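You operate a simulated robot arm through the tools that you are given. There is no shell and no other tool.

You are at the controls of a simulated robot arm. One attempt, no reset.

JOB
Power on, free the emergency stop, reset and weave a batch of 2.
Fine: set the counter to 2; the knobs stay as they are.

It is judged by the outcome, as a careful person would: the job done as asked, and still so three seconds after it is handed in. It fails if anything else is knocked over, pushed out of place, dropped, spilled or broken.

ROBOT AND FRAMES
A 7-joint arm with a two-finger gripper, fixed in place. Base frame: the origin is at the foot of the arm, x ahead of it, y to its left, z up. Units: m, rad, N and s.
With the tool pointing down near the work surface it reaches from about 0.14 to 0.76 m from the base axis. Its first joint turns from -2.897 to 2.897 rad. Payload 2.45 kg.
Tool frame: the origin (TCP) lies between the finger pads and is the grasp point; the fingertips stand 0.027 m ahead of it; z points along the fingers, y is the line along which they close. The gripper opens to 0.08 m. The gripper's body begins 0.054 m behind the TCP.
Orientation is told as [roll, pitch, yaw] about the base's x, y, z axes, in that order, counted from this pose: with the fingers straight down and closing along the base's y, the tool's x points along the base's -x, its y along +y and its z along -z.

CONTROLS
- The arm moves only by the tool send_rows. Its arguments are lists of equal length, an entry for each row: "hand": the gripper command, from -1 (fully open) to 1 (shut), values between in proportion; "offset": the shift along the tool's x, y, z in m, a list of three; "turn": the turn, a rotation vector about the tool's x, y, z in rad, a list of three. In form: {"hand": [hand, ...], "offset": [[dx, dy, dz], ...], "turn": [[rx, ry, rz], ...]}. A call has 1 to 20 rows; each row is the pose to reach, as a shift and turn from the pose commanded when the call began, along the tool's axes at that moment. Rows are played at 5 a second. More than 0.05 m and 0.15 rad between two rows, or a gripper value outside its range, and nothing of the call is played. Where a pose cannot be reached the arm comes as near as it can. A force on the tool above 40 N (or 10 N above the force at the start of the call, whichever is more), or a blocked arm, ends the call early, and 0.2 s more pass. The fingers move at their own pace (about 0.153 m/s each) and stop on an object; they squeeze with about 37 N. The grip force told is the motor's: it shows also when the fingers shut on nothing. Time passes only in rows, and 0.2 s behind the last, so rows that repeat a pose let the fingers close. It gives the time, the measured TCP pose, the force on the tool (base axes), the opening and the grip force at its end, in the units of the frame above (readings bear some noise), with the torque about the TCP (base axes, N m) and any sound that the robot's microphone picked up.
- Cameras (640 x 400 px; columns grow to the right, rows downward): "scene" is fixed at [0.2207, 0.4981, 1.5216]; the picture's right is [-1.00, -0.04, 0.00], its down [-0.01, 0.31, -0.95] and it looks along [0.04, -0.95, -0.31] (base axes); focal length 359 px, centre (320, 200). "wrist" rides on the gripper at [0.063, 0.012, -0.079] in the tool frame; the picture's right is [-0.19, 0.98, 0.00], its down [-0.72, -0.14, -0.68] and it looks along [-0.67, -0.13, 0.73] (tool axes); focal length 226 px, centre (320, 200). There is no depth. A picture from a camera that has moved, and an enlarged one, comes with that camera's place and axes in the base frame and with its lens.
- grab_frame(camera): a new picture of that camera. No time passes.
- raise_lower(by): slides the trunk up (or, below 0, down) by that many m; the arm rides with it, the base frame stays. It gives what a move gives, with no picture.
- close_up(camera, box): a new picture of the part [left, top, right, bottom] of that camera's present view, enlarged. No time passes.
- finish_job(): hands the job in; it is judged then, once.

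Nothing tells you positions but the pictures and the camera data. Unless the task says otherwise, let go and move clear before handing in.

The tools are called after "Call:" by a JSON object that holds its "name" and its "arguments". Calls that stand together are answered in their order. send_rows: Moves the arm, as the interface text tells. Its arguments: {"type":"object","properties":{"hand":{"type":"array"},"offset":{"type":"array"},"turn":{"type":"array"}},"required":["hand","offset","turn"]} The other tools are called the same way: raise_lower (by) slides the trunk up or down; grab_frame (camera) takes a picture; close_up (camera, box) takes an enlarged picture of a part of a camera's view; finish_job () hands the job in.

At the start:

```text
time_s: 0.0
tool_pos: [0.2814, -0.4044, 1.2986]
tcp_rot: [0.001, 0.0, 0.0]
contact_force: [-0.1, -0.1, -0.3]
wrist_torque: [0.0, 0.0, 0.03]
gripper_width: 0.08
gripper_force: 0.1
trunk travel left (down, up): [-0.375, 0.165]
```

scene: 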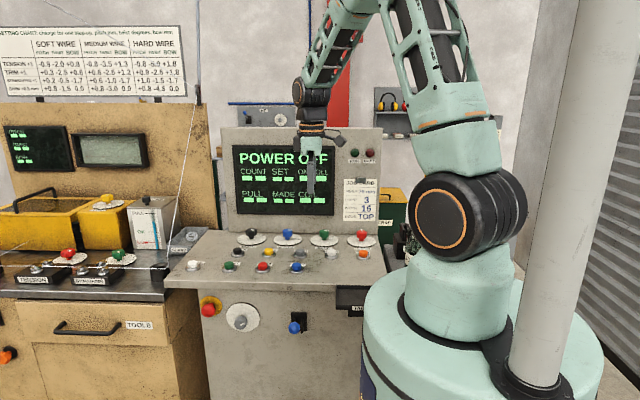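
wrist: 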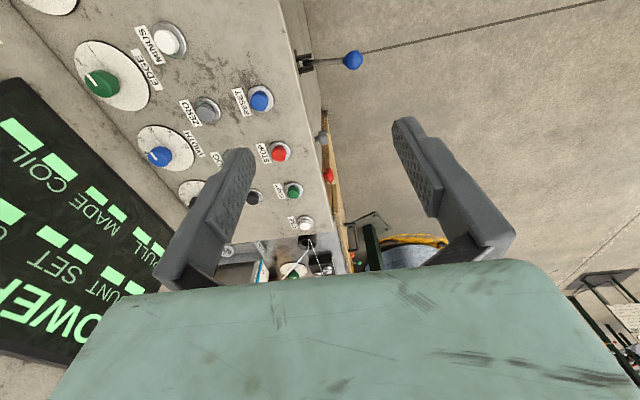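

I see a control console with a display reading POWER OFF, a desk of buttons and knobs, and a front face with a red/yellow e-stop, a grey disc knob and a blue lever. I'll take enlarged views first to read the labels.

Call:
{"name": "close_up", "arguments": {"camera": "scene", "box": [160, 220, 400, 370]}}

Call:
{"name": "close_up", "arguments": {"camera": "scene", "box": [215, 120, 395, 240]}}

Call:
{"name": "close_up", "arguments": {"camera": "wrist", "box": [0, 0, 380, 280]}}

Call:
{"name": "close_up", "arguments": {"camera": "scene", "box": [0, 20, 220, 200]}}

```text
2.67 times, centred on (280, 295) of scene
camera zoom: at [0.2207, 0.4981, 1.5216], right [-1.0, -0.04, 0.0], down [-0.01, 0.31, -0.95], along [0.04, -0.95, -0.31], focal length 956 px, centre (427, -53)
```

zoom: 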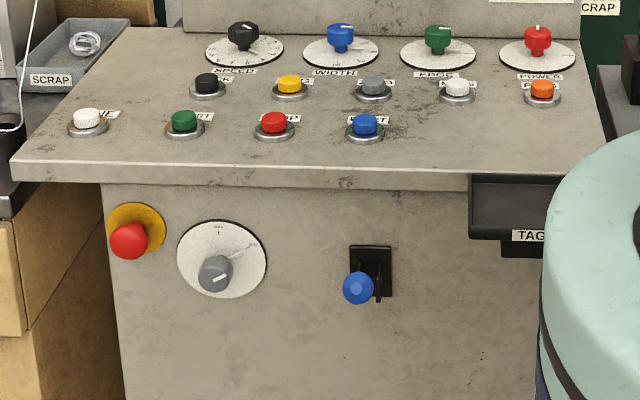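

```text
3.33 times, centred on (305, 180) of scene
camera zoom: at [0.2207, 0.4981, 1.5216], right [-1.0, -0.04, 0.0], down [-0.01, 0.31, -0.95], along [0.04, -0.95, -0.31], focal length 1196 px, centre (370, 267)
```

zoom: 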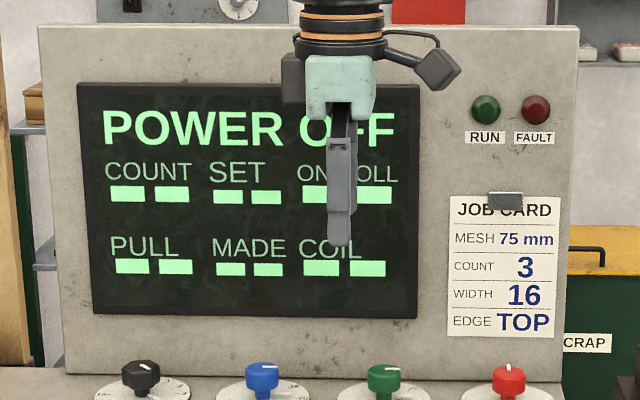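

```text
1.43 times, centred on (190, 140) of wrist
camera zoom: at [0.2176, -0.3917, 1.3788], right [0.19, 0.98, 0.0], down [0.72, -0.14, 0.68], along [0.67, -0.13, -0.73], focal length 323 px, centre (506, 286)
```

zoom: 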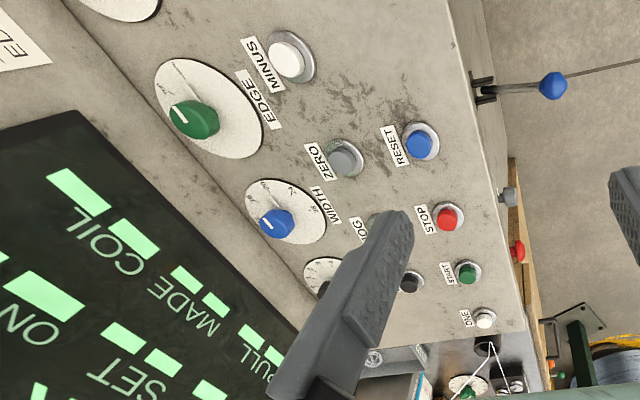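

```text
2.22 times, centred on (110, 110) of scene
camera zoom: at [0.2207, 0.4981, 1.5216], right [-1.0, -0.04, 0.0], down [-0.01, 0.31, -0.95], along [0.04, -0.95, -0.31], focal length 797 px, centre (787, 400)
```

zoom: 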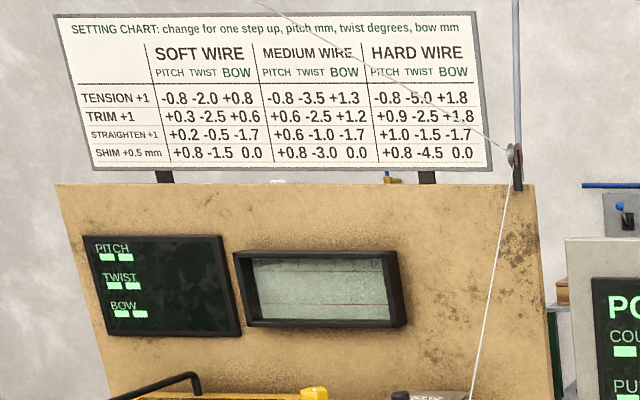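

The desk buttons look like ONE, START, STOP and RESET in the front row, with others such as ZERO and MINUS behind. I'll zoom further to read the remaining labels and the front-face controls.

Call:
{"name": "close_up", "arguments": {"camera": "scene", "box": [180, 225, 280, 287]}}

Call:
{"name": "close_up", "arguments": {"camera": "scene", "box": [280, 225, 390, 294]}}

Call:
{"name": "close_up", "arguments": {"camera": "scene", "box": [190, 285, 270, 335]}}

Call:
{"name": "close_up", "arguments": {"camera": "scene", "box": [270, 285, 390, 360]}}

Call:
{"name": "close_up", "arguments": {"camera": "wrist", "box": [200, 160, 380, 280]}}

Call:
{"name": "close_up", "arguments": {"camera": "wrist", "box": [280, 20, 380, 90]}}

```text
6.40 times, centred on (230, 256) of scene
camera zoom: at [0.2207, 0.4981, 1.5216], right [-1.0, -0.04, 0.0], down [-0.01, 0.31, -0.95], along [0.04, -0.95, -0.31], focal length 2295 px, centre (896, -158)
```

zoom: 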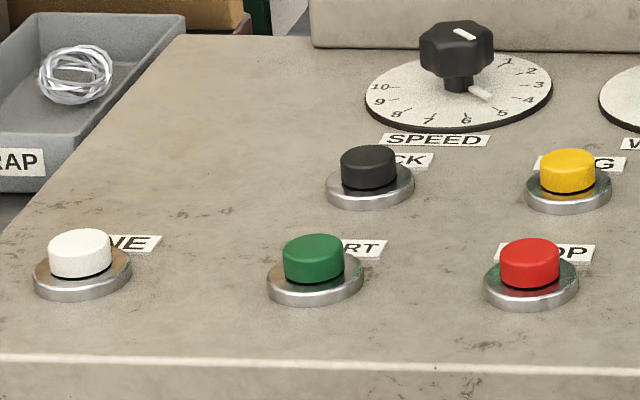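

```text
5.80 times, centred on (335, 260) of scene
camera zoom: at [0.2207, 0.4981, 1.5216], right [-1.0, -0.04, 0.0], down [-0.01, 0.31, -0.95], along [0.04, -0.95, -0.31], focal length 2079 px, centre (233, -145)
```

zoom: 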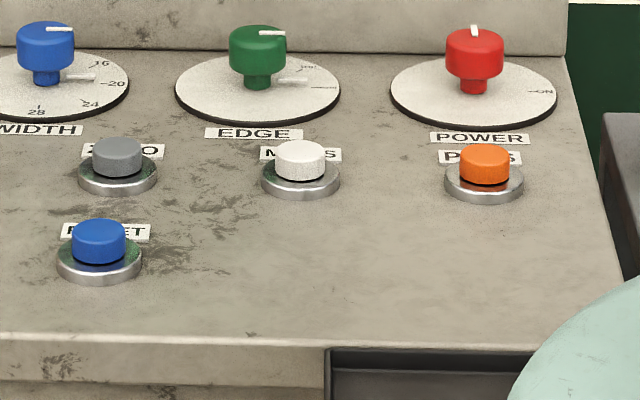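

```text
8.00 times, centred on (230, 310) of scene
camera zoom: at [0.2207, 0.4981, 1.5216], right [-1.0, -0.04, 0.0], down [-0.01, 0.31, -0.95], along [0.04, -0.95, -0.31], focal length 2869 px, centre (1040, -680)
```

zoom: 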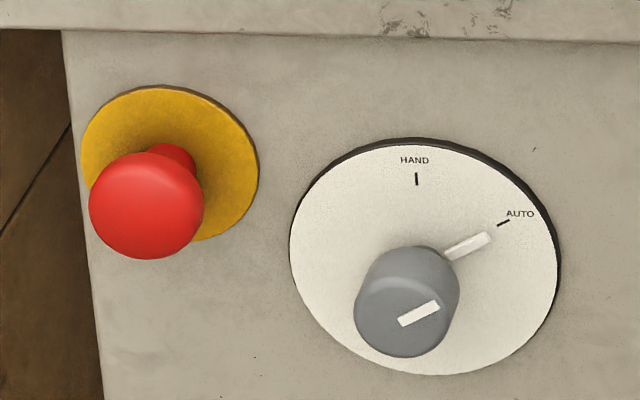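

```text
5.33 times, centred on (330, 322) of scene
camera zoom: at [0.2207, 0.4981, 1.5216], right [-1.0, -0.04, 0.0], down [-0.01, 0.31, -0.95], along [0.04, -0.95, -0.31], focal length 1913 px, centre (267, -453)
```

zoom: 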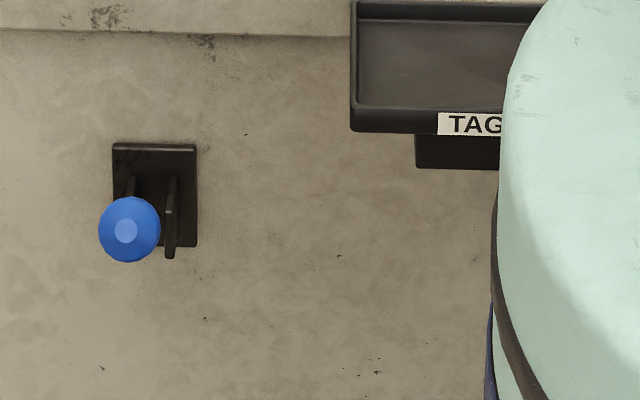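

```text
3.33 times, centred on (290, 220) of wrist
camera zoom: at [0.2176, -0.3917, 1.3788], right [0.19, 0.98, 0.0], down [0.72, -0.14, 0.68], along [0.67, -0.13, -0.73], focal length 754 px, centre (420, 133)
```

zoom: 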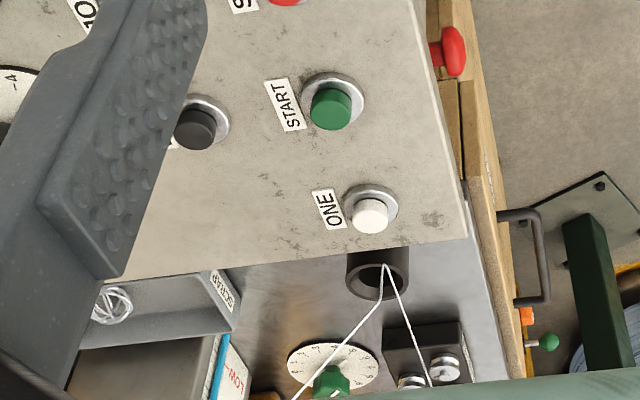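

```text
5.71 times, centred on (330, 55) of wrist
camera zoom: at [0.2176, -0.3917, 1.3788], right [0.19, 0.98, 0.0], down [0.72, -0.14, 0.68], along [0.67, -0.13, -0.73], focal length 1292 px, centre (263, 1029)
```

zoom: 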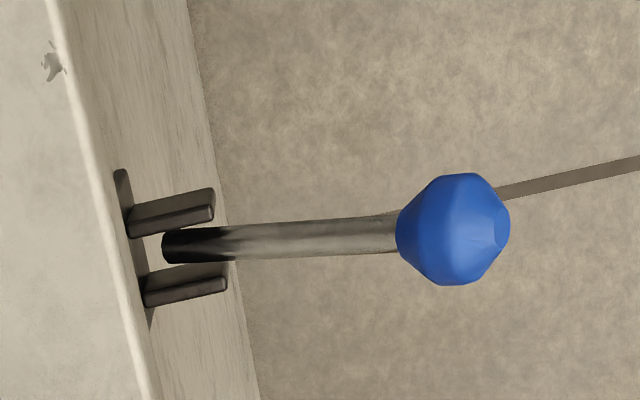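

The layout is now readable:
- **Desk knobs (back row):** SPEED, WIDTH, EDGE and the red POWER knob at about (0.115, -0.77), which points to OFF with ON to its right.
- **Desk buttons:** a black one ending in "CK", JOG/TOG, ZERO, MINUS and PLUS, then ONE, START, STOP and RESET in front.
- **Front face:** the e-stop at about (0.61, -0.44, 0.85), and the HAND/AUTO selector, which points to AUTO.

The POWER knob is about 0.78 m out, so I'll lower the trunk to gain reach and then look at the knob from above.

Call:
{"name": "raise_lower", "arguments": {"by": -0.15}}

```text
time_s: 1.8
tool_pos: [0.2819, -0.4049, 1.1495]
tcp_rot: [-0.001, 0.0, -0.002]
contact_force: [-0.5, -0.5, 0.4]
wrist_torque: [-0.02, 0.0, 0.01]
gripper_width: 0.08
gripper_force: 0.1
trunk travel left (down, up): [-0.225, 0.315]
```

The trunk is down and the tool is at z 1.15, clear of the desk. I'll move level toward the POWER knob and look with the wrist camera.

Call:
{"name": "send_rows", "arguments": {"hand": [-1, -1, -1, -1, -1, -1, -1, -1], "offset": [[0.019, -0.034, 0], [0.038, -0.069, 0], [0.057, -0.103, 0], [0.076, -0.138, 0], [0.095, -0.172, 0], [0.114, -0.206, 0], [0.133, -0.241, 0], [0.152, -0.275, 0]], "turn": [[0, 0, 0], [0, 0, 0], [0, 0, 0], [0, 0, 0], [0, 0, 0], [0, 0, 0], [0, 0, 0], [0, 0, 0]]}}

Call:
{"name": "grab_frame", "arguments": {"camera": "wrist"}}

Call:
{"name": "grab_frame", "arguments": {"camera": "scene"}}

```text
time_s: 3.5
tool_pos: [0.1289, -0.6813, 1.1473]
tcp_rot: [0.002, 0.001, 0.0]
contact_force: [-0.2, -0.3, 0.1]
wrist_torque: [0.03, 0.02, -0.02]
gripper_width: 0.0799
gripper_force: 0.2
trunk travel left (down, up): [-0.225, 0.315]
```

```text
taken
camera wrist: at [0.066, -0.6679, 1.2275], right [0.19, 0.98, 0.0], down [0.72, -0.14, 0.68], along [0.67, -0.13, -0.73], focal length 226 px, centre (320, 200)
```

wrist: 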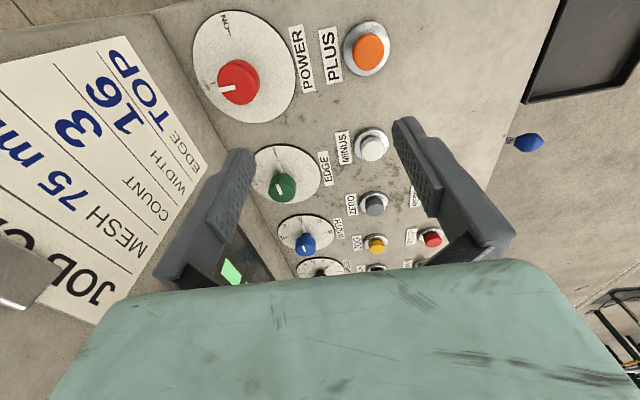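

```text
taken
```

scene: 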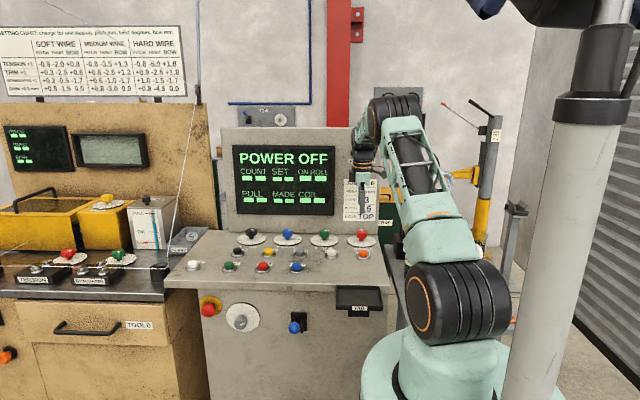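

The POWER knob is now clear in the wrist view. I'll enlarge it to fix its centre and shape.

Call:
{"name": "close_up", "arguments": {"camera": "wrist", "box": [160, 0, 420, 162]}}

Call:
{"name": "close_up", "arguments": {"camera": "scene", "box": [330, 220, 394, 260]}}

```text
2.46 times, centred on (290, 81) of wrist
camera zoom: at [0.066, -0.6679, 1.2275], right [0.19, 0.98, 0.0], down [0.72, -0.14, 0.68], along [0.67, -0.13, -0.73], focal length 556 px, centre (394, 493)
```

zoom: 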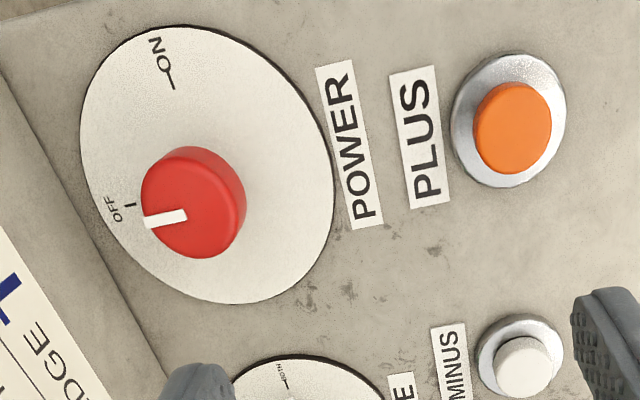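

```text
10.00 times, centred on (362, 240) of scene
camera zoom: at [0.2207, 0.4981, 1.5216], right [-1.0, -0.04, 0.0], down [-0.01, 0.31, -0.95], along [0.04, -0.95, -0.31], focal length 3587 px, centre (-100, -200)
```

zoom: 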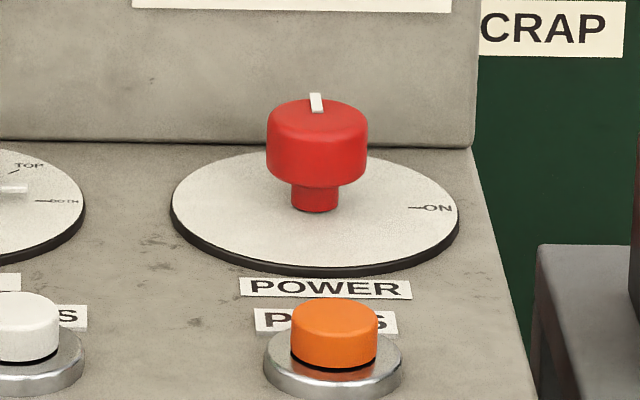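

The knob's top is at about (0.116, -0.761, 0.990), with a diameter near 0.038 m. OFF points toward the panel and ON toward -x, so it needs 90° clockwise. The job card and its clip are close behind, so I'll lean the wrist away from the panel. First I'll rehearse the yaw range here in the open.

Call:
{"name": "send_rows", "arguments": {"hand": [-1, -1, -1, -1, -1, -1, -1, -1, -1, -1, -1, -1, -1, -1, -1, -1], "offset": [[0, 0, 0], [0, 0, 0], [0, 0, 0], [0, 0, 0], [0, 0, 0], [0, 0, 0], [0, 0, 0], [0, 0, 0], [0, 0, 0], [0, 0, 0], [0, 0, 0], [0, 0, 0], [0, 0, 0], [0, 0, 0], [0, 0, 0], [0, 0, 0]], "turn": [[0, 0, 0.147], [0, 0, 0.294], [0, 0, 0.442], [0, 0, 0.589], [0, 0, 0.736], [0, 0, 0.884], [0, 0, 1.031], [0, 0, 1.178], [0, 0, 1.325], [0, 0, 1.473], [0, 0, 1.62], [0, 0, 1.767], [0, 0, 1.914], [0, 0, 2.062], [0, 0, 2.209], [0, 0, 2.356]]}}

```text
time_s: 7.0
tool_pos: [0.1296, -0.6792, 1.1486]
tcp_rot: [0.0, -0.001, -2.359]
contact_force: [0.5, 0.0, 0.2]
wrist_torque: [0.02, -0.03, 0.02]
gripper_width: 0.0799
gripper_force: 0.0
trunk travel left (down, up): [-0.225, 0.315]
```

The full yaw range is reachable. I'll check the wrist view from this side, since it also shows the panel and clip near the knob.

Call:
{"name": "grab_frame", "arguments": {"camera": "wrist"}}

Call:
{"name": "close_up", "arguments": {"camera": "scene", "box": [310, 80, 430, 260]}}

```text
taken
camera wrist: at [0.183, -0.6439, 1.2291], right [0.55, -0.83, 0.0], down [-0.61, -0.41, 0.68], along [-0.57, -0.38, -0.73], focal length 226 px, centre (320, 200)
```

wrist: 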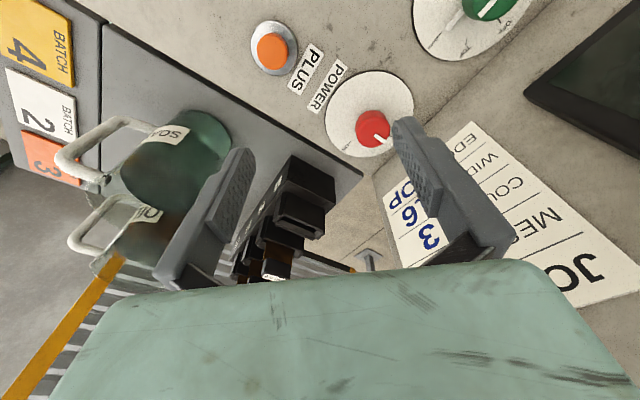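

```text
2.22 times, centred on (370, 170) of scene
camera zoom: at [0.2207, 0.4981, 1.5216], right [-1.0, -0.04, 0.0], down [-0.01, 0.31, -0.95], along [0.04, -0.95, -0.31], focal length 797 px, centre (209, 267)
```

zoom: 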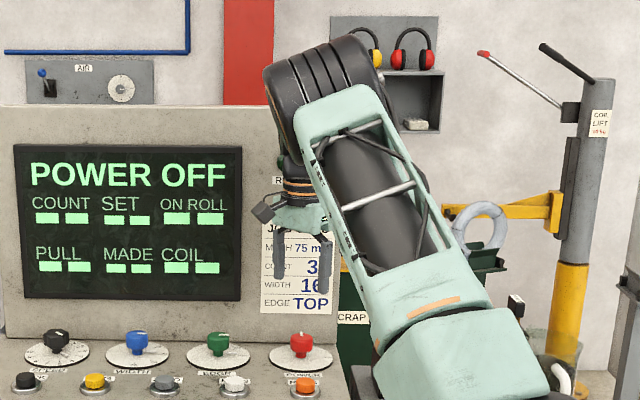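

I'll enlarge the knob from this second viewpoint to refine its centre.

Call:
{"name": "close_up", "arguments": {"camera": "wrist", "box": [240, 0, 440, 180]}}

```text
2.22 times, centred on (340, 90) of wrist
camera zoom: at [0.183, -0.6439, 1.2291], right [0.55, -0.83, 0.0], down [-0.61, -0.41, 0.68], along [-0.57, -0.38, -0.73], focal length 502 px, centre (276, 444)
```

zoom: 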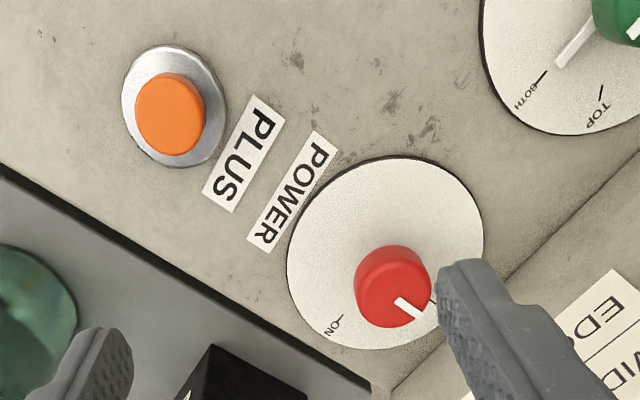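

Both views put the POWER knob at about (0.1165, -0.760). I'll turn back to yaw -45°, then tilt and move over the knob.

Call:
{"name": "send_rows", "arguments": {"hand": [-1, -1, -1, -1, -1, -1, -1, -1, -1, -1, -1], "offset": [[0, 0, 0], [0, 0, 0], [0, 0, 0], [0, 0, 0], [0, 0, 0], [0, 0, 0], [0, 0, 0], [0, 0, 0], [0, 0, 0], [0, 0, 0], [0, 0, 0]], "turn": [[0, 0, -0.143], [0, 0, -0.286], [0, 0, -0.428], [0, 0, -0.571], [0, 0, -0.714], [0, 0, -0.857], [0, 0, -1.0], [0, 0, -1.142], [0, 0, -1.285], [0, 0, -1.428], [0, 0, -1.571]]}}

Call:
{"name": "send_rows", "arguments": {"hand": [-1, -1, -1, -1, -1], "offset": [[0, 0, 0], [0, 0, 0], [-0.016, -0.022, 0.02], [-0.032, -0.044, 0.04], [-0.0479, -0.0661, 0.06]], "turn": [[0, -0.131, 0], [0, -0.262, 0], [0, -0.262, 0], [0, -0.262, 0], [0, -0.262, 0]]}}

Call:
{"name": "grab_frame", "arguments": {"camera": "wrist"}}

Call:
{"name": "grab_frame", "arguments": {"camera": "scene"}}

```text
time_s: 9.3
tool_pos: [0.128, -0.6802, 1.1484]
tcp_rot: [0.0, -0.001, -0.783]
contact_force: [-0.2, 0.1, 0.2]
wrist_torque: [-0.03, 0.02, 0.02]
gripper_width: 0.08
gripper_force: 0.1
trunk travel left (down, up): [-0.225, 0.315]
```

```text
time_s: 10.6
tool_pos: [0.12, -0.7594, 1.0887]
tcp_rot: [-0.001, -0.261, -0.785]
contact_force: [-0.2, -0.9, 0.3]
wrist_torque: [-0.01, 0.02, 0.0]
gripper_width: 0.0801
gripper_force: 0.0
trunk travel left (down, up): [-0.225, 0.315]
```

```text
taken
camera wrist: at [0.0713, -0.6927, 1.149], right [0.83, 0.56, 0.05], down [0.27, -0.47, 0.84], along [0.5, -0.68, -0.53], focal length 226 px, centre (320, 200)
```

wrist: 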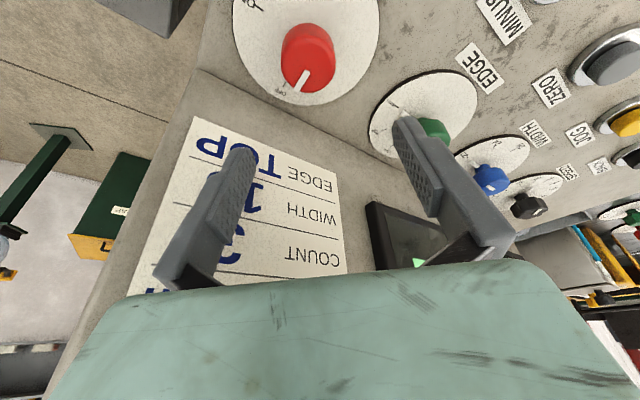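

```text
taken
```

scene: 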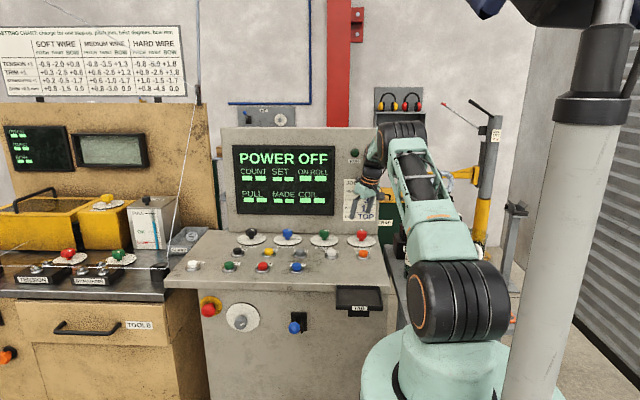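

The tool is leaning away from the panel and sits above the knob with the fingers straddling it. I'll descend partway and check the readings.

Call:
{"name": "send_rows", "arguments": {"hand": [-1, -1, -1, -1], "offset": [[0.0065, 0, 0.0242], [0.013, 0, 0.0483], [0.0181, 0, 0.0676], [0.0181, 0, 0.0676]], "turn": [[0, 0, 0], [0, 0, 0], [0, 0, 0], [0, 0, 0]]}}

Call:
{"name": "grab_frame", "arguments": {"camera": "wrist"}}

Call:
{"name": "close_up", "arguments": {"camera": "scene", "box": [310, 160, 420, 260]}}

```text
time_s: 11.6
tool_pos: [0.1183, -0.7581, 1.0179]
tcp_rot: [0.001, -0.261, -0.785]
contact_force: [-1.0, 0.9, -0.1]
wrist_torque: [0.0, 0.01, 0.0]
gripper_width: 0.0801
gripper_force: 0.1
trunk travel left (down, up): [-0.225, 0.315]
```

```text
taken
camera wrist: at [0.0692, -0.692, 1.0791], right [0.83, 0.56, 0.05], down [0.27, -0.47, 0.84], along [0.5, -0.68, -0.53], focal length 226 px, centre (320, 200)
```

wrist: 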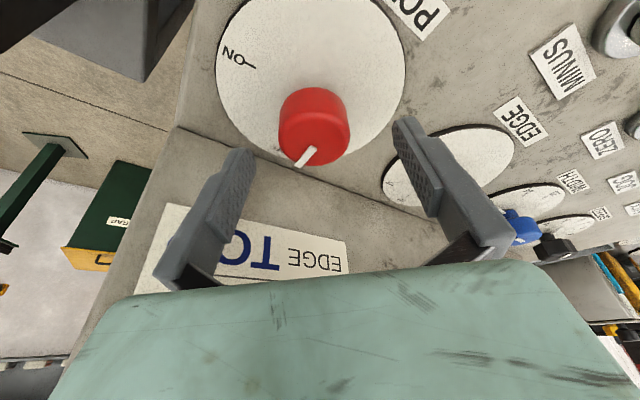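

```text
4.00 times, centred on (365, 210) of scene
camera zoom: at [0.2207, 0.4981, 1.5216], right [-1.0, -0.04, 0.0], down [-0.01, 0.31, -0.95], along [0.04, -0.95, -0.31], focal length 1435 px, centre (140, 160)
```

zoom: 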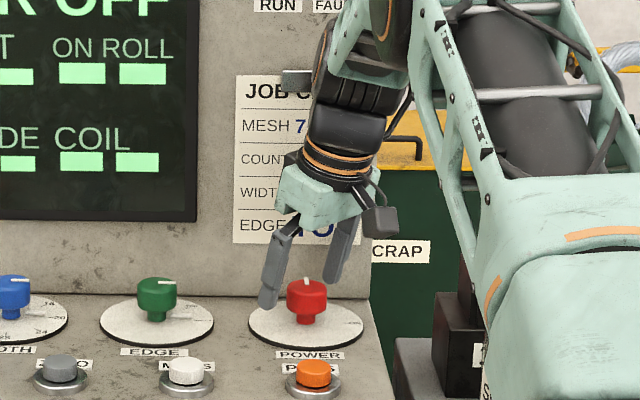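

The fingers straddle the knob, offset by about 2.5 mm. I'll correct that, lower to grip height and close.

Call:
{"name": "send_rows", "arguments": {"hand": [-1, -1, -1, 1, 1, 1], "offset": [[0.0045, -0.0025, 0.0167], [0.009, -0.0025, 0.0334], [0.009, -0.0025, 0.0334], [0.009, -0.0025, 0.0334], [0.009, -0.0025, 0.0334], [0.009, -0.0025, 0.0334]], "turn": [[0, 0, 0], [0, 0, 0], [0, 0, 0], [0, 0, 0], [0, 0, 0], [0, 0, 0]]}}

Call:
{"name": "close_up", "arguments": {"camera": "scene", "box": [310, 160, 420, 260]}}

```text
time_s: 12.3
tool_pos: [0.1177, -0.7611, 0.992]
tcp_rot: [0.0, -0.272, -0.785]
contact_force: [-3.4, 11.7, 17.1]
wrist_torque: [0.93, -0.36, 0.51]
gripper_width: 0.0757
gripper_force: 0.0
trunk travel left (down, up): [-0.225, 0.315]
stopped in row 3: the force on the tool passed its limit at 42 N (the readings are from after the stop); the commanded pose is now the measured one
```

```text
4.00 times, centred on (365, 210) of scene
camera zoom: at [0.2207, 0.4981, 1.5216], right [-1.0, -0.04, 0.0], down [-0.01, 0.31, -0.95], along [0.04, -0.95, -0.31], focal length 1435 px, centre (140, 160)
```

zoom: 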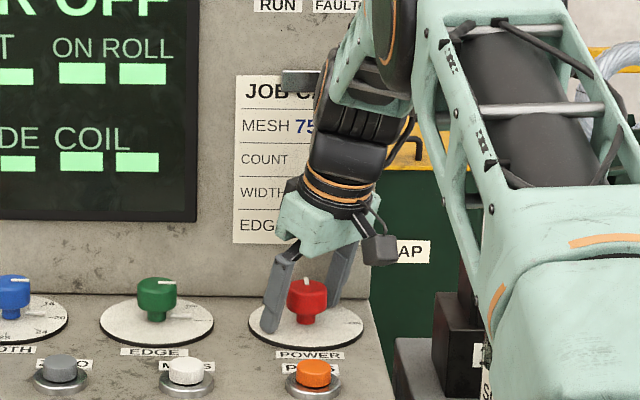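

The descent stopped on contact at TCP z 0.992, before the fingers closed. I'll look from the wrist to see which finger touched what.

Call:
{"name": "grab_frame", "arguments": {"camera": "wrist"}}

Call:
{"name": "close_up", "arguments": {"camera": "scene", "box": [340, 215, 390, 255]}}

```text
taken
camera wrist: at [0.0678, -0.6935, 1.0524], right [0.83, 0.56, 0.05], down [0.26, -0.46, 0.85], along [0.5, -0.69, -0.52], focal length 226 px, centre (320, 200)
```

wrist: 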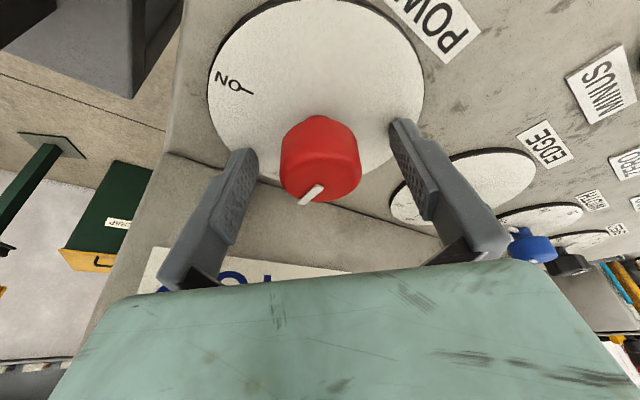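

```text
10.00 times, centred on (365, 235) of scene
camera zoom: at [0.2207, 0.4981, 1.5216], right [-1.0, -0.04, 0.0], down [-0.01, 0.31, -0.95], along [0.04, -0.95, -0.31], focal length 3587 px, centre (-130, -150)
```

zoom: 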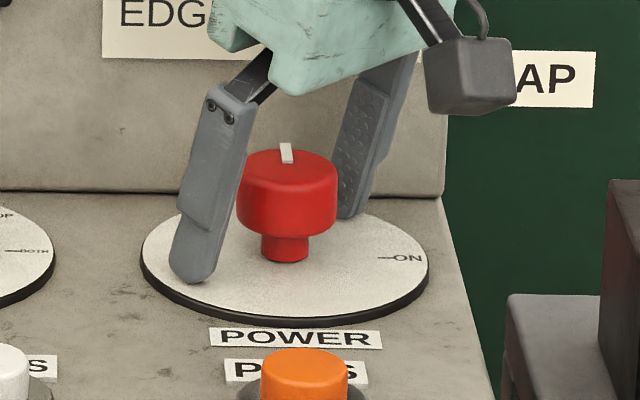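

The rear finger, fully open, is touching the panel behind the dial. I'll back up 3 cm, narrow the fingers to about 0.056 m, and come down again.

Call:
{"name": "send_rows", "arguments": {"hand": [-1, -0.4, -0.4, -0.4], "offset": [[-0.0081, 0, -0.0289], [-0.0081, 0, -0.0289], [-0.0081, 0, -0.0289], [-0.0081, 0, -0.0289]], "turn": [[0, 0.01, 0], [0, 0.01, 0], [0, 0.01, 0], [0, 0.01, 0]]}}

Call:
{"name": "grab_frame", "arguments": {"camera": "wrist"}}

```text
time_s: 13.3
tool_pos: [0.1176, -0.7621, 1.0167]
tcp_rot: [-0.002, -0.258, -0.786]
contact_force: [-0.3, -0.6, 0.0]
wrist_torque: [0.0, 0.02, -0.01]
gripper_width: 0.056
gripper_force: 0.1
trunk travel left (down, up): [-0.225, 0.315]
```

```text
taken
camera wrist: at [0.0691, -0.6957, 1.0777], right [0.83, 0.56, 0.05], down [0.27, -0.47, 0.84], along [0.5, -0.68, -0.54], focal length 226 px, centre (320, 200)
```

wrist: 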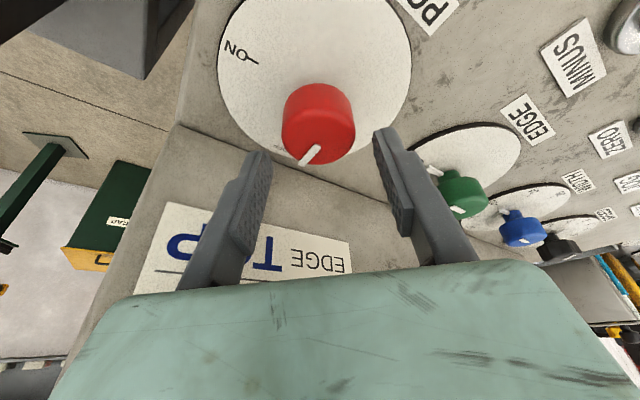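

Call:
{"name": "close_up", "arguments": {"camera": "wrist", "box": [240, 60, 400, 180]}}

```text
3.33 times, centred on (320, 120) of wrist
camera zoom: at [0.0691, -0.6957, 1.0777], right [0.83, 0.56, 0.05], down [0.27, -0.47, 0.84], along [0.5, -0.68, -0.54], focal length 754 px, centre (320, 467)
```

zoom: 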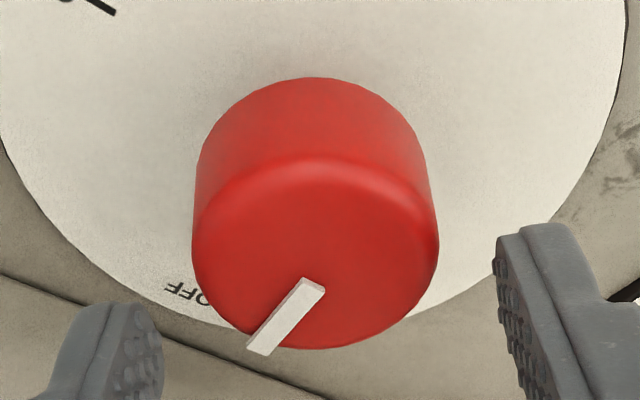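

The knob is centred between the narrowed fingers to within about 2 mm. I'll descend and close on it.

Call:
{"name": "send_rows", "arguments": {"hand": [-0.4, -0.4, -0.4, 1, 1, 1], "offset": [[0.0056, 0.0016, 0.0156], [0.0112, 0.0016, 0.0312], [0.0112, 0.0016, 0.0312], [0.0112, 0.0016, 0.0312], [0.0112, 0.0016, 0.0312], [0.0112, 0.0016, 0.0312]], "turn": [[0, 0, 0], [0, 0, 0], [0, 0, 0], [0, 0, 0], [0, 0, 0], [0, 0, 0]]}}

Call:
{"name": "close_up", "arguments": {"camera": "scene", "box": [310, 160, 420, 260]}}

```text
time_s: 14.7
tool_pos: [0.118, -0.7601, 0.9815]
tcp_rot: [0.001, -0.258, -0.787]
contact_force: [-5.5, -3.6, -4.5]
wrist_torque: [-0.69, -0.2, 0.04]
gripper_width: 0.037
gripper_force: 45.4
trunk travel left (down, up): [-0.225, 0.315]
```

```text
4.00 times, centred on (365, 210) of scene
camera zoom: at [0.2207, 0.4981, 1.5216], right [-1.0, -0.04, 0.0], down [-0.01, 0.31, -0.95], along [0.04, -0.95, -0.31], focal length 1435 px, centre (140, 160)
```

zoom: 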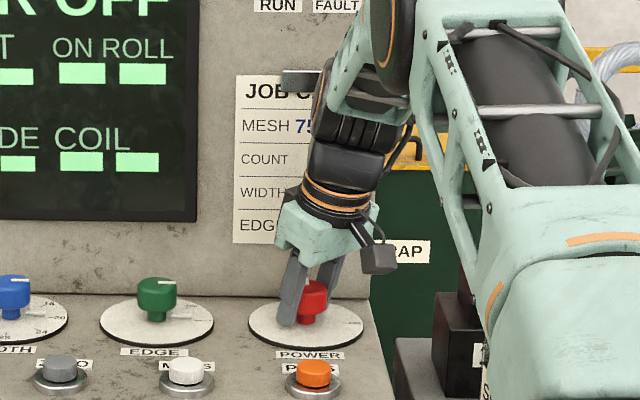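

The knob is gripped at width 0.037. I'll turn it 90° clockwise about the vertical.

Call:
{"name": "send_rows", "arguments": {"hand": [1, 1, 1, 1, 1, 1, 1, 1, 1, 1, 1, 1], "offset": [[0, 0, 0], [0, 0, 0], [0, 0, 0], [0, 0, 0], [0, 0, 0], [0, 0, 0], [0, 0, 0], [0, 0, 0], [0, 0, 0], [0, 0, 0], [0, 0, 0], [0, 0, 0]], "turn": [[0.037, 0, 0.138], [0.074, 0, 0.276], [0.111, 0, 0.414], [0.148, 0, 0.552], [0.185, 0, 0.69], [0.222, 0, 0.828], [0.259, 0, 0.966], [0.296, 0, 1.104], [0.333, 0, 1.242], [0.37, 0, 1.38], [0.407, 0, 1.518], [0.407, 0, 1.518]]}}

Call:
{"name": "grab_frame", "arguments": {"camera": "scene"}}

Call:
{"name": "close_up", "arguments": {"camera": "scene", "box": [310, 160, 420, 260]}}

```text
time_s: 17.3
tool_pos: [0.1185, -0.7605, 0.9837]
tcp_rot: [-0.006, -0.262, -2.358]
contact_force: [0.5, 9.0, -23.6]
wrist_torque: [-0.23, 0.18, 0.23]
gripper_width: 0.0372
gripper_force: 44.8
trunk travel left (down, up): [-0.225, 0.315]
```

```text
taken
```

scene: 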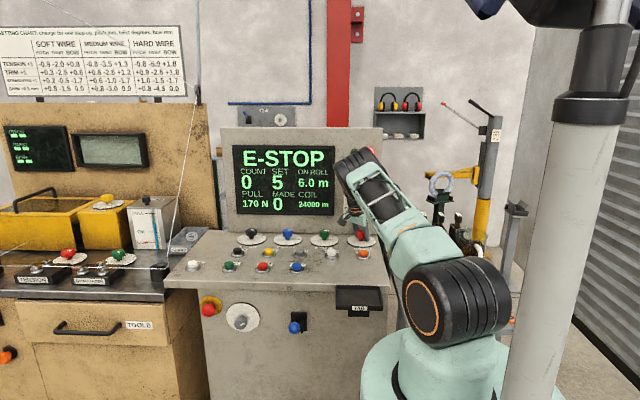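

```text
4.00 times, centred on (365, 210) of scene
camera zoom: at [0.2207, 0.4981, 1.5216], right [-1.0, -0.04, 0.0], down [-0.01, 0.31, -0.95], along [0.04, -0.95, -0.31], focal length 1435 px, centre (140, 160)
```

zoom: 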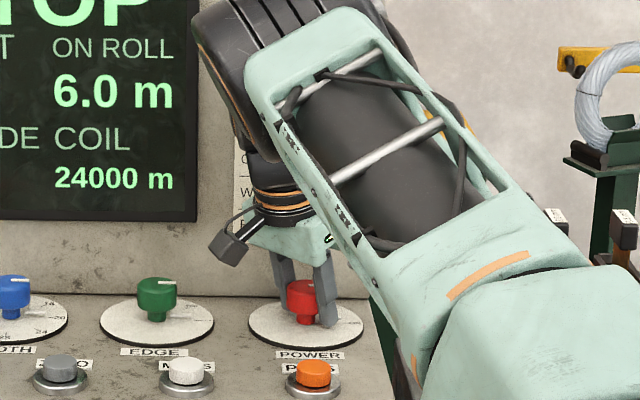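

Power is on. The display reads E-STOP, COUNT 0, SET 5, ON ROLL 6.0 m. I'll release the knob, opening only partly because of the panel, and rise straight up.

Call:
{"name": "send_rows", "arguments": {"hand": [-0.4, -0.4, -0.4, -0.4, -0.4, -0.4], "offset": [[0, 0, 0], [0, 0, 0], [-0.0062, 0, -0.0232], [-0.0155, 0, -0.058], [-0.0259, 0, -0.0966], [-0.0311, 0, -0.1159]], "turn": [[0, 0, 0], [0, 0, 0], [0, 0, 0], [0, 0, 0], [0, 0, 0], [0, 0, 0]]}}

Call:
{"name": "grab_frame", "arguments": {"camera": "wrist"}}

Call:
{"name": "grab_frame", "arguments": {"camera": "scene"}}

```text
time_s: 18.7
tool_pos: [0.1174, -0.7608, 1.1027]
tcp_rot: [-0.005, -0.264, -2.356]
contact_force: [-0.2, -0.4, -0.3]
wrist_torque: [-0.01, -0.01, 0.02]
gripper_width: 0.0561
gripper_force: 0.1
trunk travel left (down, up): [-0.225, 0.315]
```

```text
taken
camera wrist: at [0.1841, -0.7111, 1.1643], right [0.56, -0.83, 0.05], down [-0.46, -0.27, 0.84], along [-0.69, -0.5, -0.53], focal length 226 px, centre (320, 200)
```

wrist: 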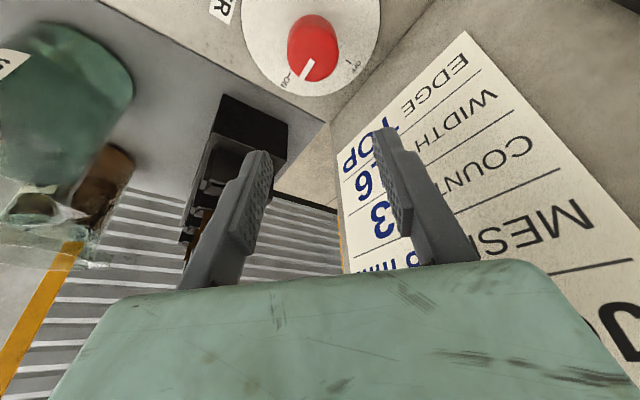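

```text
taken
```

scene: 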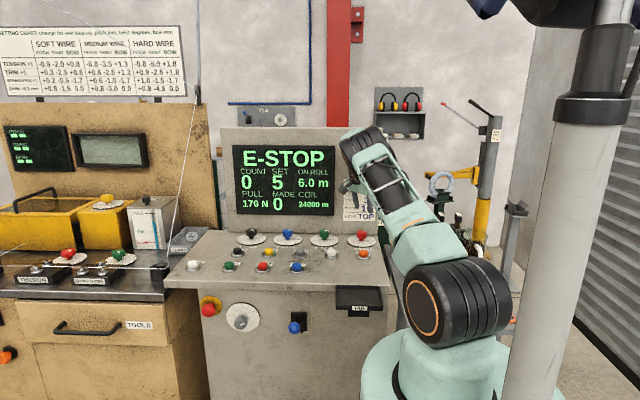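

The POWER knob now points to ON. Next is the e-stop at about (0.61, -0.44, 0.85): I'll retreat from the panel, level the tool, and carry it over toward the front of the console.

Call:
{"name": "send_rows", "arguments": {"hand": [-0.4, -0.4, -0.4, -0.4, -0.4, -0.4], "offset": [[0.0247, -0.0283, -0.017], [0.0495, -0.0566, -0.034], [0.0742, -0.0848, -0.0509], [0.099, -0.1131, -0.0679], [0.1237, -0.1414, -0.0849], [0.1237, -0.1414, -0.0849]], "turn": [[0, 0, 0], [0, 0, 0], [0, 0, 0], [0, 0.1, 0], [0, 0.2, 0], [0, 0.262, 0]]}}

```text
time_s: 20.1
tool_pos: [0.1183, -0.5583, 1.1548]
tcp_rot: [-0.004, 0.002, -2.357]
contact_force: [-0.3, 0.6, -0.4]
wrist_torque: [-0.02, -0.02, 0.0]
gripper_width: 0.0558
gripper_force: 0.1
trunk travel left (down, up): [-0.225, 0.315]
```

Tool is level at z 1.15. I'll carry it to an open spot in front of the console, at about (0.50, -0.28), while yawing to -90°.

Call:
{"name": "send_rows", "arguments": {"hand": [-0.4, -0.4, -0.4, -0.4, -0.4, -0.4, -0.4, -0.4, -0.4, -0.4], "offset": [[0.0467, 0.0074, 0], [0.0933, 0.0147, 0], [0.14, 0.0221, 0], [0.1867, 0.0294, 0], [0.2334, 0.0368, 0], [0.28, 0.0441, 0], [0.3267, 0.0515, 0], [0.3734, 0.0588, 0], [0.42, 0.0662, 0], [0.4667, 0.0735, 0]], "turn": [[0, 0, -0.0785], [0, 0, -0.157], [0, 0, -0.2355], [0, 0, -0.314], [0, 0, -0.3925], [0, 0, -0.471], [0, 0, -0.5495], [0, 0, -0.628], [0, 0, -0.7065], [0, 0, -0.785]]}}

Call:
{"name": "grab_frame", "arguments": {"camera": "scene"}}

Call:
{"name": "grab_frame", "arguments": {"camera": "wrist"}}

```text
time_s: 22.3
tool_pos: [0.5026, -0.2789, 1.1542]
tcp_rot: [-0.004, 0.003, -1.572]
contact_force: [-0.2, -0.2, 0.5]
wrist_torque: [0.01, -0.03, 0.01]
gripper_width: 0.056
gripper_force: 0.1
trunk travel left (down, up): [-0.225, 0.315]
```

```text
taken
```

scene: 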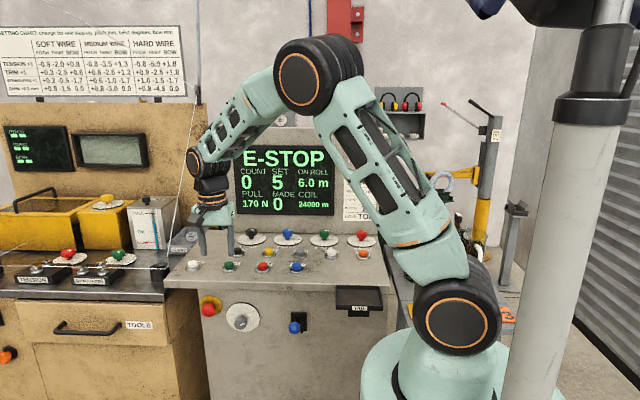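

```text
taken
camera wrist: at [0.516, -0.2157, 1.2345], right [0.98, -0.19, 0.0], down [-0.14, -0.72, 0.68], along [-0.13, -0.67, -0.73], focal length 226 px, centre (320, 200)
```

wrist: 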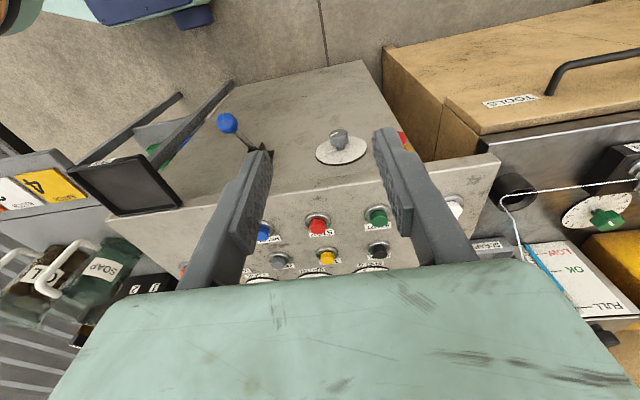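

The arm is posed well in front of the console. I'll lower the trunk for the low front face, then pitch the tool to face it.

Call:
{"name": "raise_lower", "arguments": {"by": -0.18}}

Call:
{"name": "send_rows", "arguments": {"hand": [-0.4, -0.4, -0.4, -0.4, -0.4, -0.4, -0.4], "offset": [[0, 0, 0], [0, 0, 0], [0, 0, 0], [0.02, 0.02, 0], [0.04, 0.04, 0], [0.06, 0.06, 0], [0.06, 0.08, 0]], "turn": [[0, -0.14, 0], [0, -0.28, 0], [0, -0.42, 0], [0, -0.56, 0], [0, -0.7, 0], [0, -0.84, 0], [0, -0.98, 0]]}}

Call:
{"name": "grab_frame", "arguments": {"camera": "wrist"}}

Call:
{"name": "grab_frame", "arguments": {"camera": "scene"}}

```text
time_s: 24.3
tool_pos: [0.5026, -0.2788, 0.9756]
tcp_rot: [-0.001, 0.002, -1.573]
contact_force: [0.8, 0.3, 0.4]
wrist_torque: [-0.01, -0.04, 0.0]
gripper_width: 0.0561
gripper_force: 0.1
trunk travel left (down, up): [-0.045, 0.495]
```

```text
time_s: 25.9
tool_pos: [0.5819, -0.2192, 0.9737]
tcp_rot: [-0.003, -0.981, -1.568]
contact_force: [-0.2, 0.1, 0.2]
wrist_torque: [-0.01, -0.01, -0.02]
gripper_width: 0.0562
gripper_force: 0.1
trunk travel left (down, up): [-0.045, 0.495]
```

```text
taken
camera wrist: at [0.5947, -0.1177, 0.9661], right [0.98, -0.11, 0.16], down [-0.14, 0.17, 0.98], along [-0.13, -0.98, 0.15], focal length 226 px, centre (320, 200)
```

wrist: 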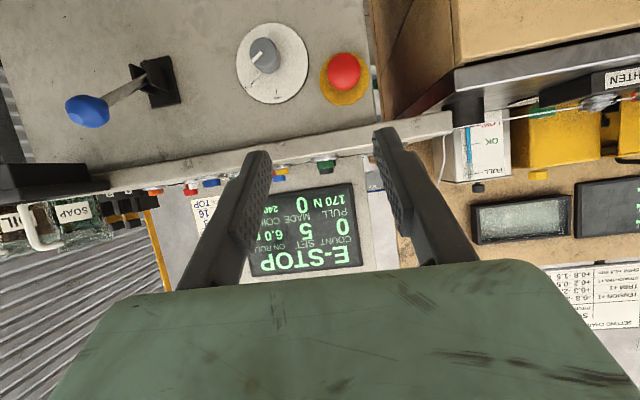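

```text
taken
```

scene: 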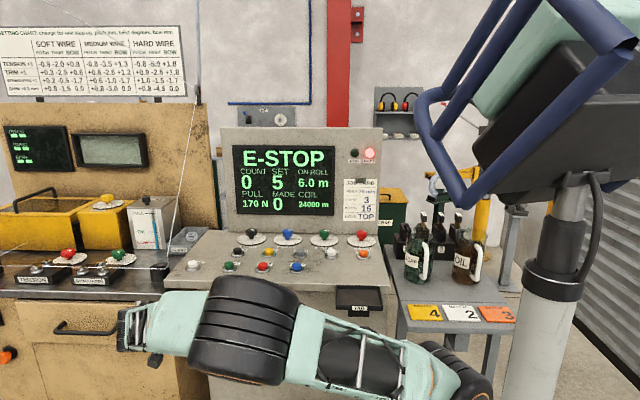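

The wrist camera now faces the front panel, with the image upside down. I'll enlarge the e-stop and the lever.

Call:
{"name": "close_up", "arguments": {"camera": "wrist", "box": [300, 30, 400, 110]}}

Call:
{"name": "close_up", "arguments": {"camera": "wrist", "box": [50, 10, 330, 185]}}

Call:
{"name": "close_up", "arguments": {"camera": "scene", "box": [215, 120, 395, 240]}}

```text
5.00 times, centred on (350, 70) of wrist
camera zoom: at [0.5947, -0.1177, 0.9661], right [0.98, -0.11, 0.16], down [-0.14, 0.17, 0.98], along [-0.13, -0.98, 0.15], focal length 1130 px, centre (170, 850)
```

zoom: 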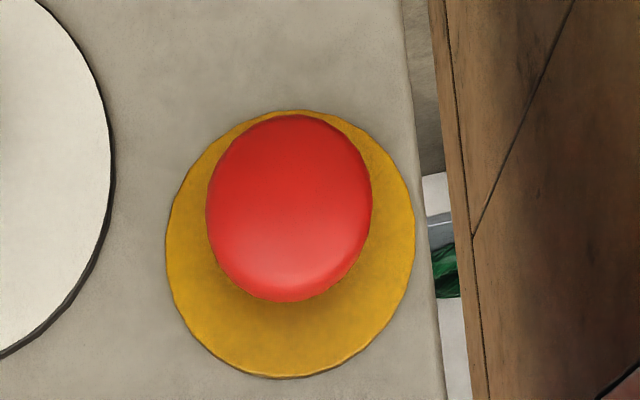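

```text
2.29 times, centred on (190, 98) of wrist
camera zoom: at [0.5947, -0.1177, 0.9661], right [0.98, -0.11, 0.16], down [-0.14, 0.17, 0.98], along [-0.13, -0.98, 0.15], focal length 517 px, centre (617, 434)
```

zoom: 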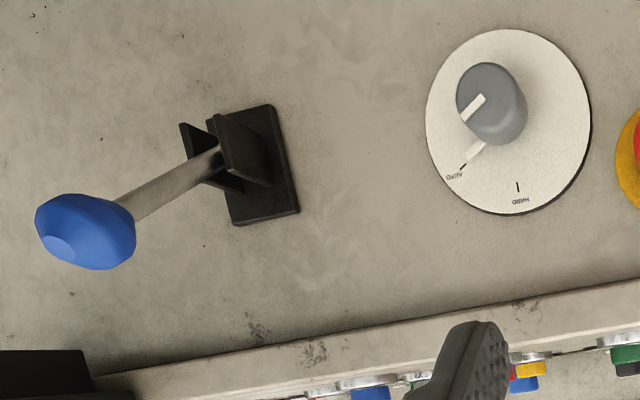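

```text
3.33 times, centred on (305, 180) of scene
camera zoom: at [0.2207, 0.4981, 1.5216], right [-1.0, -0.04, 0.0], down [-0.01, 0.31, -0.95], along [0.04, -0.95, -0.31], focal length 1196 px, centre (370, 267)
```

zoom: 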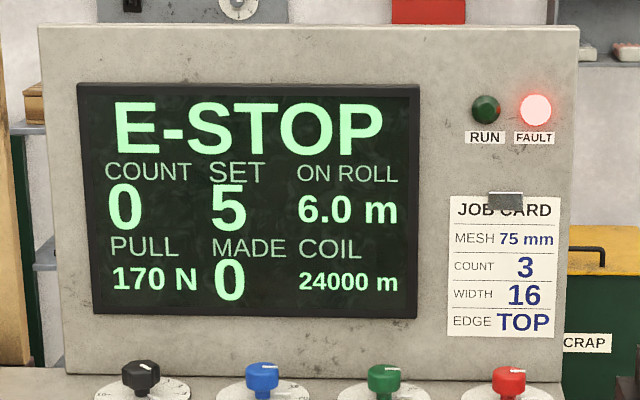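

The mushroom is at about (0.6095, -0.437, 0.850), roughly 0.043 m across, with its plate near y -0.467. There are no arrows on it, so I'll grip the cap, pull first and twist if that fails. Now I'll line up in front of it.

Call:
{"name": "send_rows", "arguments": {"hand": [-0.7, -0.7, -0.7, -0.7, -0.7, -0.7], "offset": [[0.0084, 0.0054, 0.0324], [0.0168, 0.0108, 0.0647], [0.0252, 0.0162, 0.0971], [0.0336, 0.0216, 0.1294], [0.042, 0.027, 0.1618], [0.042, 0.027, 0.1618]], "turn": [[0, -0.118, 0], [0, -0.236, 0], [0, -0.354, 0], [0, -0.472, 0], [0, -0.591, 0], [0, -0.591, 0]]}}

Call:
{"name": "grab_frame", "arguments": {"camera": "wrist"}}

Call:
{"name": "grab_frame", "arguments": {"camera": "scene"}}

```text
time_s: 27.3
tool_pos: [0.6087, -0.333, 0.8463]
tcp_rot: [-1.408, -1.566, -0.164]
contact_force: [0.1, -0.2, -0.3]
wrist_torque: [-0.04, -0.02, 0.03]
gripper_width: 0.0679
gripper_force: 0.1
trunk travel left (down, up): [-0.045, 0.495]
```

```text
taken
camera wrist: at [0.6205, -0.2526, 0.7838], right [0.98, 0.0, 0.19], down [-0.14, 0.68, 0.72], along [-0.13, -0.73, 0.67], focal length 226 px, centre (320, 200)
```

wrist: 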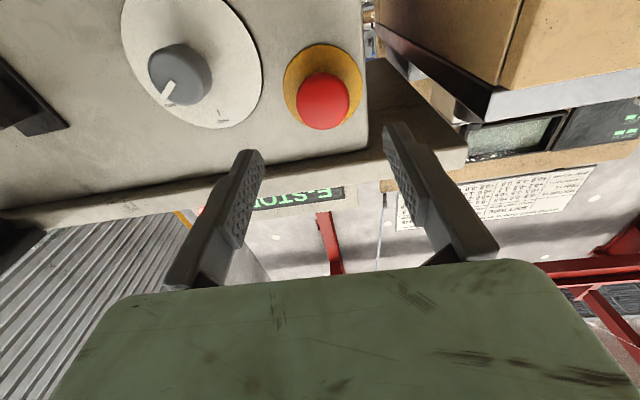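

```text
taken
```

scene: 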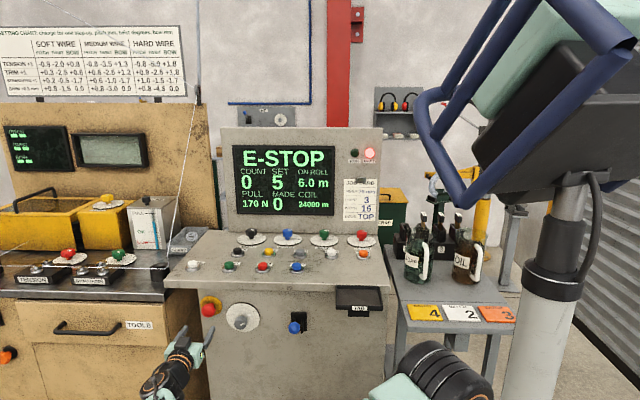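

Call:
{"name": "close_up", "arguments": {"camera": "wrist", "box": [260, 30, 400, 150]}}

Call:
{"name": "close_up", "arguments": {"camera": "scene", "box": [150, 280, 270, 400]}}

```text
3.33 times, centred on (330, 90) of wrist
camera zoom: at [0.6205, -0.2526, 0.7838], right [0.98, 0.0, 0.19], down [-0.14, 0.68, 0.72], along [-0.13, -0.73, 0.67], focal length 754 px, centre (287, 567)
```

zoom: 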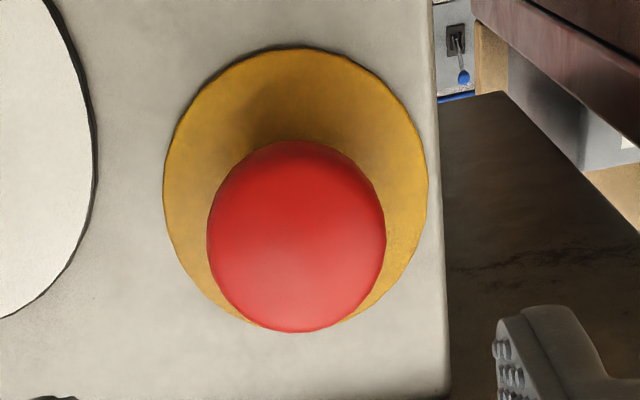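

```text
3.33 times, centred on (210, 340) of scene
camera zoom: at [0.2207, 0.4981, 1.5216], right [-1.0, -0.04, 0.0], down [-0.01, 0.31, -0.95], along [0.04, -0.95, -0.31], focal length 1196 px, centre (687, -267)
```

zoom: 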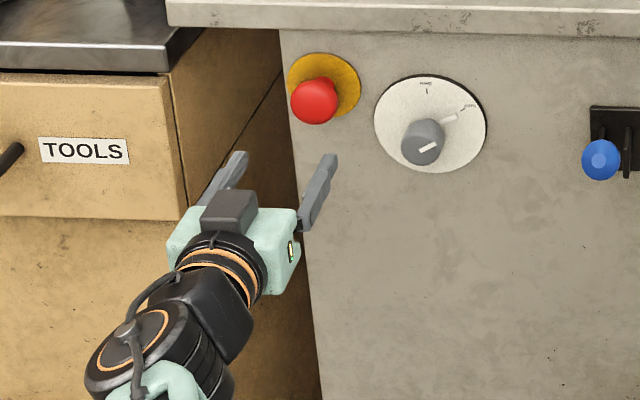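

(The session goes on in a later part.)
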